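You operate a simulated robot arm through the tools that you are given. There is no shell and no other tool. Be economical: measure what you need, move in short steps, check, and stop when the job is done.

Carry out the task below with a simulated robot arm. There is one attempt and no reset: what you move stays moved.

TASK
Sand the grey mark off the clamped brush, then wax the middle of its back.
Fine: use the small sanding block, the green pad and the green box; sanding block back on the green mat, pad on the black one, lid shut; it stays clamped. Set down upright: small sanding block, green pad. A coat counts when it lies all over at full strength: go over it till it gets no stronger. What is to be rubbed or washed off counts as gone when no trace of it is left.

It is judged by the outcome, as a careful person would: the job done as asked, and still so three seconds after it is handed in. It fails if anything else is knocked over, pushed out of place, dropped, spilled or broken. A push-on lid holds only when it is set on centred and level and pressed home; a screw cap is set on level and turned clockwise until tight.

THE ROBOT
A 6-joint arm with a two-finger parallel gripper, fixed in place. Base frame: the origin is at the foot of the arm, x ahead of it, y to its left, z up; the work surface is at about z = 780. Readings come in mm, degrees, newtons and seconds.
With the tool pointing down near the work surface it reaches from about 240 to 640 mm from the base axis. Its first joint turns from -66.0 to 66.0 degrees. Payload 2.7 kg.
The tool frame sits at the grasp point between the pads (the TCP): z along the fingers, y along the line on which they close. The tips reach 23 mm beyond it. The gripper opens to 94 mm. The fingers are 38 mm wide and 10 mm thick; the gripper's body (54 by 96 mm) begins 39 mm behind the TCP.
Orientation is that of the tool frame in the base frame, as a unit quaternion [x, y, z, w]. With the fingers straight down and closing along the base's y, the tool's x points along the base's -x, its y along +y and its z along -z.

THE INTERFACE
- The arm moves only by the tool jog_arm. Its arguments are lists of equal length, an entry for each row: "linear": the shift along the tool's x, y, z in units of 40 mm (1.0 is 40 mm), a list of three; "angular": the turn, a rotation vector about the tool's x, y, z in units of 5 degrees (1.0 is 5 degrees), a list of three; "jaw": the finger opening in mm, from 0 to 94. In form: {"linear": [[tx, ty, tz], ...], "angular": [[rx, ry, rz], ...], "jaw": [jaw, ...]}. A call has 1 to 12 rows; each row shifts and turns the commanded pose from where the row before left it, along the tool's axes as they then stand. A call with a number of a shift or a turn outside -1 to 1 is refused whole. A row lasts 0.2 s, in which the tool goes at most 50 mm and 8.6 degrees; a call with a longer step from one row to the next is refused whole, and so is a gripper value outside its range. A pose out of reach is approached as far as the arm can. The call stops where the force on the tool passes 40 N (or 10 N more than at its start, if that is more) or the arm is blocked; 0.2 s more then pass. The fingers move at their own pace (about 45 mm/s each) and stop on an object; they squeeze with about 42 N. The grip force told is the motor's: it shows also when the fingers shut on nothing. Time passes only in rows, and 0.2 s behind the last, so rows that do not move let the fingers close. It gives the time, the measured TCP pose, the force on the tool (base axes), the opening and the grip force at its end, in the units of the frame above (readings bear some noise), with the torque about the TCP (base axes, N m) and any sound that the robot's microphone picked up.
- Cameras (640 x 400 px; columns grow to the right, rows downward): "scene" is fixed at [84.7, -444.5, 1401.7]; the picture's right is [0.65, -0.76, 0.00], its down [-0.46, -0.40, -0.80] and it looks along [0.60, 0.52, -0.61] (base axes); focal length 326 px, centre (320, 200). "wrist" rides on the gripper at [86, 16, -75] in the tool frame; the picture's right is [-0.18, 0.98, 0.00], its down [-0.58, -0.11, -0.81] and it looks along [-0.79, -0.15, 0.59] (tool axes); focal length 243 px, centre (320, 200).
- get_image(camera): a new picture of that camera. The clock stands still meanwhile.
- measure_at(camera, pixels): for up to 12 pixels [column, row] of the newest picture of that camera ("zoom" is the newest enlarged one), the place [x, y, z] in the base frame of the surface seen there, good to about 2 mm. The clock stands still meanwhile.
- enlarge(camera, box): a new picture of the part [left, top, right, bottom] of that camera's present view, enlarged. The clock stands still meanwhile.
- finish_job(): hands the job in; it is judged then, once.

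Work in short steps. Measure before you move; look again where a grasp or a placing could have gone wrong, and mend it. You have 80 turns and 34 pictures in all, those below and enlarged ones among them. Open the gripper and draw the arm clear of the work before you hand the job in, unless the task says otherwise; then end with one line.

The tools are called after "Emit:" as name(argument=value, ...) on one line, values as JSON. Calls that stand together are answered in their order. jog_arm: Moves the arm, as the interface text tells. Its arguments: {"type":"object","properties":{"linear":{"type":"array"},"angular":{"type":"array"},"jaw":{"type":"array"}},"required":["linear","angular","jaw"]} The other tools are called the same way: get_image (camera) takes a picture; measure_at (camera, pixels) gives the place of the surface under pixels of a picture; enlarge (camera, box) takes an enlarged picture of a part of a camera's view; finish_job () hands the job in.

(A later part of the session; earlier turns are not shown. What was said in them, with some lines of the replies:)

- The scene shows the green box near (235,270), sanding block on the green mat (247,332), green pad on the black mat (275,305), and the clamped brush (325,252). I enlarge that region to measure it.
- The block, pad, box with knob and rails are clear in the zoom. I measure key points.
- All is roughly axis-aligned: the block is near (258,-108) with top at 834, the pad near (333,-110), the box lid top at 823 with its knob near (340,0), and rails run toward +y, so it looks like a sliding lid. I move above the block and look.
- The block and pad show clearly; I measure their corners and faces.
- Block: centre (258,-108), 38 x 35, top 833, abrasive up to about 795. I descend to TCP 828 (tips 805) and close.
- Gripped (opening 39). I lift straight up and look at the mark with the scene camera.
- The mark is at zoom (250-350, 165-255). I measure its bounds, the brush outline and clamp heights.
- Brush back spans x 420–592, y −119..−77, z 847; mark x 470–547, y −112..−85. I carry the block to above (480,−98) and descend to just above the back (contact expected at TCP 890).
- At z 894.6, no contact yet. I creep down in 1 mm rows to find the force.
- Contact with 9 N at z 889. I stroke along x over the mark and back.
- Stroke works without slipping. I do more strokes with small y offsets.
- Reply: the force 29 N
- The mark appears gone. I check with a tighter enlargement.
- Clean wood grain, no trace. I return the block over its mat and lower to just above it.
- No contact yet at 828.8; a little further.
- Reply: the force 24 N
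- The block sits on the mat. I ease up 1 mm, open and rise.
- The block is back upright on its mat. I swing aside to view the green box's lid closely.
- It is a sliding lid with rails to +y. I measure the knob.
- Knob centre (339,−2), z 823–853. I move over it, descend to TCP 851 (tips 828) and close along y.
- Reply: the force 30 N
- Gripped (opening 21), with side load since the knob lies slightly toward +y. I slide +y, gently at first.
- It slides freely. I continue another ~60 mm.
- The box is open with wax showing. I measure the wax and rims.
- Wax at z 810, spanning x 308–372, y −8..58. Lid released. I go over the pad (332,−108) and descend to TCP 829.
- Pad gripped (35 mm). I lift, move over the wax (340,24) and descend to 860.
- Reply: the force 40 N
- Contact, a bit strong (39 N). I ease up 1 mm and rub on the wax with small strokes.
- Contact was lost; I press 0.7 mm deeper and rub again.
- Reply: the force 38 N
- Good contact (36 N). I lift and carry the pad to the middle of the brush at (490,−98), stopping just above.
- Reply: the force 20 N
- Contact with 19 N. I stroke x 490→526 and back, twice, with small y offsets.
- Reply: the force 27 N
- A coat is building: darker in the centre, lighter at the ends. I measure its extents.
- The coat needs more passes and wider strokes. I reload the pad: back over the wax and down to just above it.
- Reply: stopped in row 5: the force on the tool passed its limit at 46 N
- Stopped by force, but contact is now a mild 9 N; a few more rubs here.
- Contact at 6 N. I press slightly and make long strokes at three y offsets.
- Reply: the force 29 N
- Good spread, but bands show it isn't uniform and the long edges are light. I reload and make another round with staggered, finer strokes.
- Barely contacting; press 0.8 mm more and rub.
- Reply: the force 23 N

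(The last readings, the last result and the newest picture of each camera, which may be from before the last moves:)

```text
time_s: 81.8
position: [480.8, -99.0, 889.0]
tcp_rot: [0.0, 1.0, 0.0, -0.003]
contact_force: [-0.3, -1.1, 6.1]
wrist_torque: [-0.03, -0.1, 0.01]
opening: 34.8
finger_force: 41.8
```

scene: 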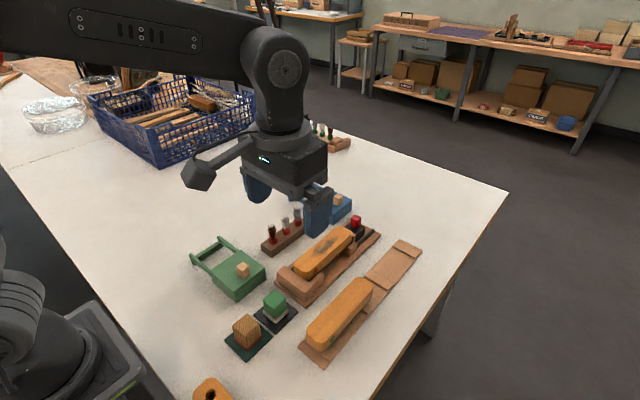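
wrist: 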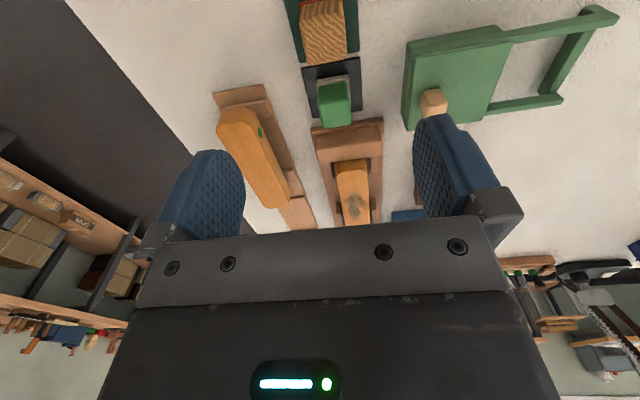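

Contact 6 N. I press slightly and stroke with finer steps at y −91, −98, −105.

Emit:
jog_arm(linear=[[0, 0.2, 0.015], [-0.28, 0, 0], [-0.28, 0, 0], [-0.28, 0, 0], [-0.28, 0, 0], [-0.28, 0, 0], [0, -0.18, 0], [0.32, 0, 0], [0.32, 0, 0], [0.32, 0, 0], [0.32, 0, 0], [0.12, 0, 0]], angular=[[0, 0, 0], [0, 0, 0], [0, 0, 0], [0, 0, 0], [0, 0, 0], [0, 0, 0], [0, 0, 0], [0, 0, 0], [0, 0, 0], [0, 0, 0], [0, 0, 0], [0, 0, 0]], jaw=[20, 20, 20, 20, 20, 20, 20, 20, 20, 20, 20, 20])

Emit:
jog_arm(linear=[[0, -0.18, 0], [-0.24, 0, 0], [-0.3, 0, 0], [-0.3, 0, 0], [-0.3, 0, 0], [-0.3, 0, 0], [0, 0.18, 0], [0.27, 0, 0], [0.27, 0, 0], [0.27, 0, 0], [0.27, 0, 0], [0.27, 0, 0]], angular=[[0, 0, 0], [0, 0, 0], [0, 0, 0], [0, 0, 0], [0, 0, 0], [0, 0, 0], [0, 0, 0], [0, 0, 0], [0, 0, 0], [0, 0, 0], [0, 0, 0], [0, 0, 0]], jaw=[20, 20, 20, 20, 20, 20, 20, 20, 20, 20, 20, 20])

Emit:
jog_arm(linear=[[0, 0.18, 0], [-0.33, 0, 0], [-0.33, 0, 0], [-0.33, 0, 0], [-0.33, 0, 0], [0, -0.36, 0], [0.33, 0, 0], [0.33, 0, 0], [0.33, 0, 0], [0.33, 0, 0], [0, 0.18, 0]], angular=[[0, 0, 0], [0, 0, 0], [0, 0, 0], [0, 0, 0], [0, 0, 0], [0, 0, 0], [0, 0, 0], [0, 0, 0], [0, 0, 0], [0, 0, 0], [0, 0, 0]], jaw=[20, 20, 20, 20, 20, 20, 20, 20, 20, 20, 20])

Emit:
jog_arm(linear=[[0, 0, -0.5], [0, 0, -0.8], [0.9, 0, -0.5], [0.9, 0, 0], [0.9, 0, 0], [0.9, 0, 0], [0, 0, 0]], angular=[[0, 0, 0], [0, 0, 0], [0, 0, 0], [0, 0, 0], [0, 0, 0], [0, 0, 0], [0, 0, 0]], jaw=[20, 20, 20, 20, 20, 20, 20])

Emit:
enlarge(camera="scene", box=[286, 214, 366, 264])

```text
time_s: 84.4
position: [483.2, -98.0, 890.1]
tcp_rot: [0.0, 1.0, 0.0, 0.002]
contact_force: [9.1, -1.4, 20.9]
wrist_torque: [-0.01, -0.53, -0.03]
opening: 35.4
finger_force: 41.6
```

```text
time_s: 87.0
position: [486.6, -99.4, 889.1]
tcp_rot: [0.0, 1.0, -0.002, -0.001]
contact_force: [7.5, 1.4, 17.0]
wrist_torque: [0.06, -0.47, -0.02]
opening: 35.3
finger_force: 42.4
```

```text
time_s: 89.4
position: [484.3, -101.1, 886.6]
tcp_rot: [0.0, 1.0, -0.001, -0.003]
contact_force: [0.1, -6.2, 17.8]
wrist_torque: [-0.29, -0.24, -0.11]
opening: 35.1
finger_force: 41.9
```

```text
time_s: 91.0
position: [340.8, -96.7, 961.4]
tcp_rot: [0.001, 1.0, 0.0, -0.003]
contact_force: [-0.2, -0.6, -1.0]
wrist_torque: [0.0, -0.02, 0.02]
opening: 35.0
finger_force: 41.9
```

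```text
8.00 times, centred on (326, 239) of scene
```

zoom: 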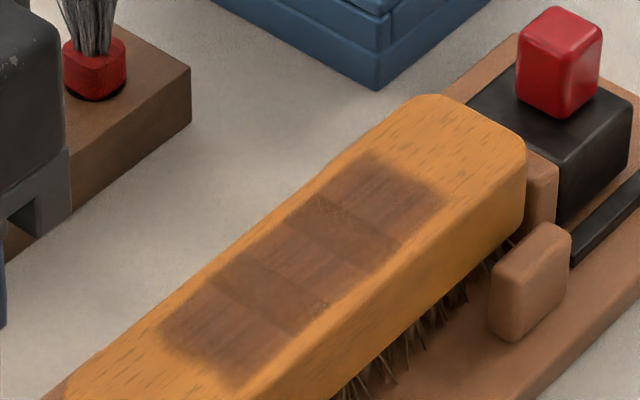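

Almost identical to the previous picture, so the coat seems saturated. I check the detail and extents.

Emit:
measure_at(camera="zoom", pixels=[[160, 325], [240, 390], [365, 150], [445, 195], [250, 240], [335, 305], [200, 290], [290, 345], [300, 205], [400, 245]])

Emit:
enlarge(camera="scene", box=[302, 224, 350, 260])

```text
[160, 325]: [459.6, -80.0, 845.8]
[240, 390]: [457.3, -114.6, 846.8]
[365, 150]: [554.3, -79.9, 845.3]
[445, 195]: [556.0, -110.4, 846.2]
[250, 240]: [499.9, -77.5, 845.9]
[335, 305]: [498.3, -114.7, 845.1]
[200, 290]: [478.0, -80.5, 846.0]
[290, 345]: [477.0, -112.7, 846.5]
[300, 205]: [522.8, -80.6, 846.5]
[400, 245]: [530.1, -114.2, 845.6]
```

```text
11.11 times, centred on (326, 242) of scene
```

zoom: 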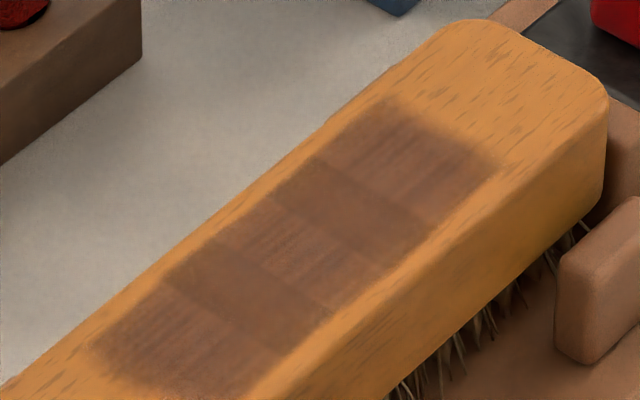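

Between the last two rounds nothing changed in strength or extent (x 458–555, y −79..−115): the coat is saturated. I return the pad above the black mat.

Emit:
jog_arm(linear=[[0.2, -0.29, 0.1], [0, 0, 0.8], [0, 0, 0.8], [0, 0, 0.8], [0, 0, 0.65], [0, 0, 0]], angular=[[0, 0, 0], [0, 0, 0], [0, 0, 0], [0, 0, 0], [0, 0, 0], [0, 0, 0]], jaw=[20, 20, 20, 20, 20, 20])

```text
time_s: 92.4
position: [331.0, -109.3, 833.4]
tcp_rot: [0.0, 1.0, -0.001, -0.003]
contact_force: [0.5, 0.4, -0.1]
wrist_torque: [-0.04, 0.0, 0.01]
opening: 35.2
finger_force: 42.4
```

Emit:
jog_arm(linear=[[-0.03, 0.02, 0.08], [0, 0, 0.03], [0, 0, 0.025], [0, 0, 0.02], [0, 0, 0]], angular=[[0, 0, 0], [0, 0, 0], [0, 0, 0], [0, 0, 0], [0, 0, 0]], jaw=[20, 20, 20, 20, 20])

```text
time_s: 93.6
position: [333.5, -109.1, 827.0]
tcp_rot: [0.0, 1.0, 0.0, -0.003]
contact_force: [0.2, 0.4, 0.2]
wrist_torque: [0.0, -0.01, -0.01]
opening: 35.1
finger_force: 41.6
```

Emit:
jog_arm(linear=[[0, 0, 0.02], [0, 0, 0.015], [0, 0, 0]], angular=[[0, 0, 0], [0, 0, 0], [0, 0, 0]], jaw=[20, 20, 20])

```text
time_s: 94.4
position: [333.6, -108.9, 828.0]
tcp_rot: [0.0, 1.0, -0.001, -0.002]
contact_force: [-6.8, 0.1, 24.0]
wrist_torque: [0.07, 0.04, 0.0]
opening: 35.0
finger_force: 42.3
```

Contact (24 N): the pad rests on the mat. I ease up, open and rise.

Emit:
jog_arm(linear=[[0, 0, -0.025], [0, 0, 0], [0, 0, 0], [0, 0, 0], [0, 0, -0.8], [0, 0, -0.9], [0, 0, -0.9], [0, 0, -0.6], [0, 0, 0]], angular=[[0, 0, 0], [0, 0, 0], [0, 0, 0], [0, 0, 0], [0, 0, 0], [0, 0, 0], [0, 0, 0], [0, 0, 0], [0, 0, 0]], jaw=[60, 60, 60, 60, 60, 60, 60, 60, 60])

```text
time_s: 96.4
position: [334.4, -110.0, 955.8]
tcp_rot: [0.0, 1.0, 0.0, -0.003]
contact_force: [0.0, -0.5, -0.1]
wrist_torque: [0.01, -0.01, -0.04]
opening: 60.0
finger_force: 0.0
```

Released. I go above the knob (339.5,76) at height and check the picture.

Emit:
jog_arm(linear=[[-0.026, 0.93, 0], [-0.026, 0.93, 0], [-0.026, 0.93, 0], [-0.026, 0.93, 0], [-0.026, 0.93, 0], [0, 0, 0.8], [0, 0, 0]], angular=[[0, 0, 0], [0, 0, 0], [0, 0, 0], [0, 0, 0], [0, 0, 0], [0, 0, 0], [0, 0, 0]], jaw=[60, 60, 60, 60, 60, 60, 60])

Emit:
enlarge(camera="scene", box=[170, 220, 330, 360])

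```text
time_s: 98.0
position: [339.5, 76.9, 922.9]
tcp_rot: [0.001, 1.0, 0.001, -0.002]
contact_force: [0.4, -0.4, -0.6]
wrist_torque: [0.02, -0.03, -0.01]
opening: 60.2
finger_force: 0.0
```

```text
2.86 times, centred on (250, 290) of scene
```

zoom: 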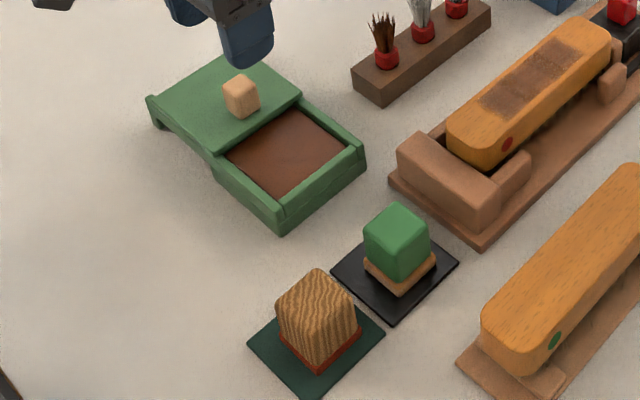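

Pad and block stand upright on their mats; the lid is open. I descend on the knob and grasp it.

Emit:
jog_arm(linear=[[0, 0, 0.8], [0, 0, 0.8], [0, 0, 0.19], [0, 0, 0], [0, 0, 0], [0, 0, 0], [0, 0, 0], [0, 0, 0]], angular=[[0, 0, 0], [0, 0, 0], [0, 0, 0], [0, 0, 0], [0, 0, 0], [0, 0, 0], [0, 0, 0], [0, 0, 0]], jaw=[60, 60, 60, 60, 10, 10, 10, 10])

Emit:
jog_arm(linear=[[0, -0.1, 0], [0, -0.4, 0], [0, -0.5, 0], [0, -0.4, 0], [0, -0.25, 0], [0, -0.1, 0], [0, 0, 0]], angular=[[0, 0, 0], [0, 0, 0], [0, 0, 0], [0, 0, 0], [0, 0, 0], [0, 0, 0], [0, 0, 0]], jaw=[10, 10, 10, 10, 10, 10, 10])

```text
time_s: 99.8
position: [338.8, 77.0, 852.4]
tcp_rot: [0.001, 1.0, 0.0, -0.004]
contact_force: [2.1, 0.2, -3.9]
wrist_torque: [0.02, -0.14, -0.01]
opening: 21.7
finger_force: 45.2
```

```text
time_s: 100.7
position: [338.2, 36.2, 851.6]
tcp_rot: [0.001, 1.0, -0.001, -0.004]
contact_force: [4.8, -0.3, -5.3]
wrist_torque: [-0.02, 0.83, -0.01]
opening: 21.7
finger_force: 45.3
stopped in row 4: the force on the tool passed its limit at 42 N (the readings are from after the stop); the commanded pose is now the measured one
```

It stopped on a force spike at y 36, likely from speed. I continue slower.

Emit:
jog_arm(linear=[[0, -0.05, 0], [0, -0.1, 0], [0, -0.12, 0], [0, -0.12, 0], [0, -0.12, 0], [0, -0.1, 0], [0, -0.08, 0], [0, 0, 0]], angular=[[0, 0, 0], [0, 0, 0], [0, 0, 0], [0, 0, 0], [0, 0, 0], [0, 0, 0], [0, 0, 0], [0, 0, 0]], jaw=[10, 10, 10, 10, 10, 10, 10, 10])

```text
time_s: 102.2
position: [337.5, 10.3, 852.2]
tcp_rot: [0.0, 1.0, -0.001, -0.004]
contact_force: [6.0, -0.5, -5.8]
wrist_torque: [0.0, 0.69, -0.08]
opening: 21.9
finger_force: 45.6
stopped in row 7: the force on the tool passed its limit at 41 N (the readings are from after the stop); the commanded pose is now the measured one
```

Side load x +6 N and lift load −6 N suggest slight binding. I shift 1 mm +x and 0.6 mm down, then continue slowly.

Emit:
jog_arm(linear=[[-0.02, 0, 0.015], [0, -0.05, 0], [0, -0.05, 0], [0, -0.05, 0], [0, -0.05, 0], [0, 0, 0]], angular=[[0, 0, 0], [0, 0, 0], [0, 0, 0], [0, 0, 0], [0, 0, 0], [0, 0, 0]], jaw=[10, 10, 10, 10, 10, 10])

```text
time_s: 103.6
position: [338.6, 1.4, 851.1]
tcp_rot: [0.0, 1.0, 0.0, -0.003]
contact_force: [-5.6, 0.0, 26.0]
wrist_torque: [0.08, 1.04, -0.01]
opening: 21.6
finger_force: 45.0
```

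Now pressing down 26 N; I relieve that and go on to the stop.

Emit:
jog_arm(linear=[[0, 0, -0.012], [0, -0.03, 0], [0, -0.03, 0], [0, -0.03, 0], [0, 0, 0]], angular=[[0, 0, 0], [0, 0, 0], [0, 0, 0], [0, 0, 0], [0, 0, 0]], jaw=[10, 10, 10, 10, 10])

```text
time_s: 104.8
position: [338.4, -0.1, 852.1]
tcp_rot: [0.0, 1.0, 0.0, -0.003]
contact_force: [-6.7, 6.4, 8.1]
wrist_torque: [0.17, -1.06, 0.05]
opening: 21.7
finger_force: 45.3
```

Emit:
jog_arm(linear=[[0, -0.02, 0], [0, -0.03, 0], [0, -0.03, 0], [0, 0, 0]], angular=[[0, 0, 0], [0, 0, 0], [0, 0, 0], [0, 0, 0]], jaw=[10, 10, 10, 10])

```text
time_s: 105.6
position: [337.7, -0.9, 852.0]
tcp_rot: [0.0, 1.0, 0.0, -0.004]
contact_force: [-1.3, 16.3, -1.4]
wrist_torque: [0.2, 0.25, -0.1]
opening: 21.7
finger_force: 44.9
stopped in row 3: the force on the tool passed its limit at 43 N (the readings are from after the stop); the commanded pose is now the measured one
```

The lid is at its stop (−y push gives 43 N, same place as closed at the start). I open and rise, then move aside and look.

Emit:
jog_arm(linear=[[0, 0, 0], [0, 0, 0], [0, 0, 0], [0, 0, -0.6], [0, 0, -0.8], [0, 0, -0.9], [0, 0, -0.9], [0, 0, 0]], angular=[[0, 0, 0], [0, 0, 0], [0, 0, 0], [0, 0, 0], [0, 0, 0], [0, 0, 0], [0, 0, 0], [0, 0, 0]], jaw=[60, 60, 60, 60, 60, 60, 60, 60])

Emit:
jog_arm(linear=[[0, -0.9, -0.7], [0, -0.9, -0.7], [0, -0.9, -0.5], [0, -0.9, 0], [0, -0.9, 0], [0, -0.6, 0], [0, 0, 0]], angular=[[0, 0, 0], [0, 0, 0], [0, 0, 0], [0, 0, 0], [0, 0, 0], [0, 0, 0], [0, 0, 0]], jaw=[60, 60, 60, 60, 60, 60, 60])

Emit:
enlarge(camera="scene", box=[180, 225, 308, 305])

Emit:
get_image(camera="scene")

```text
time_s: 107.4
position: [337.6, -2.6, 979.3]
tcp_rot: [0.0, 1.0, 0.0, -0.003]
contact_force: [0.5, -0.1, 0.0]
wrist_torque: [-0.01, -0.01, -0.02]
opening: 60.0
finger_force: 0.0
```

```text
time_s: 109.0
position: [341.8, -206.8, 1055.9]
tcp_rot: [0.0, 1.0, 0.0, -0.003]
contact_force: [0.4, -0.3, 0.6]
wrist_torque: [0.0, 0.02, -0.03]
opening: 60.1
finger_force: 0.1
```

```text
5.00 times, centred on (244, 265) of scene
```

zoom: 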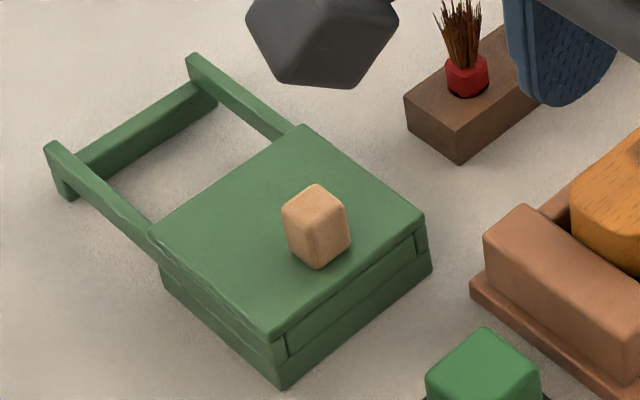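

```text
15 pictures are left
```

scene: 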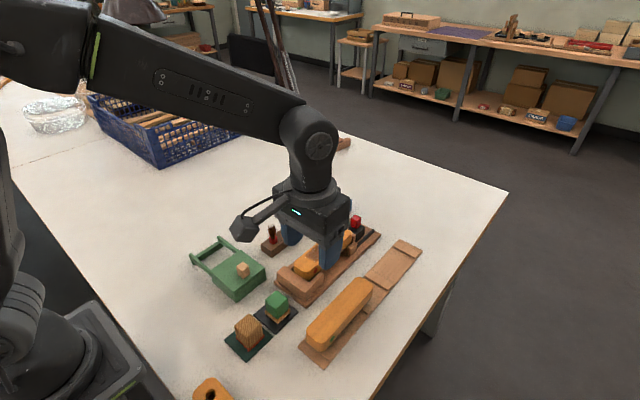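

The lid matches its closed starting position, everything is in place, and the arm is clear with the gripper open. I hand in the job.

Emit:
finish_job()

```text
The job is handed in.
```

The grey mark is sanded off with no trace visible, and the middle of the brush's back is waxed until another round made it no stronger. A thin strip along the long edges stayed lighter. The sanding block and pad stand upright on their mats, the lid is shut, and the brush is still clamped.
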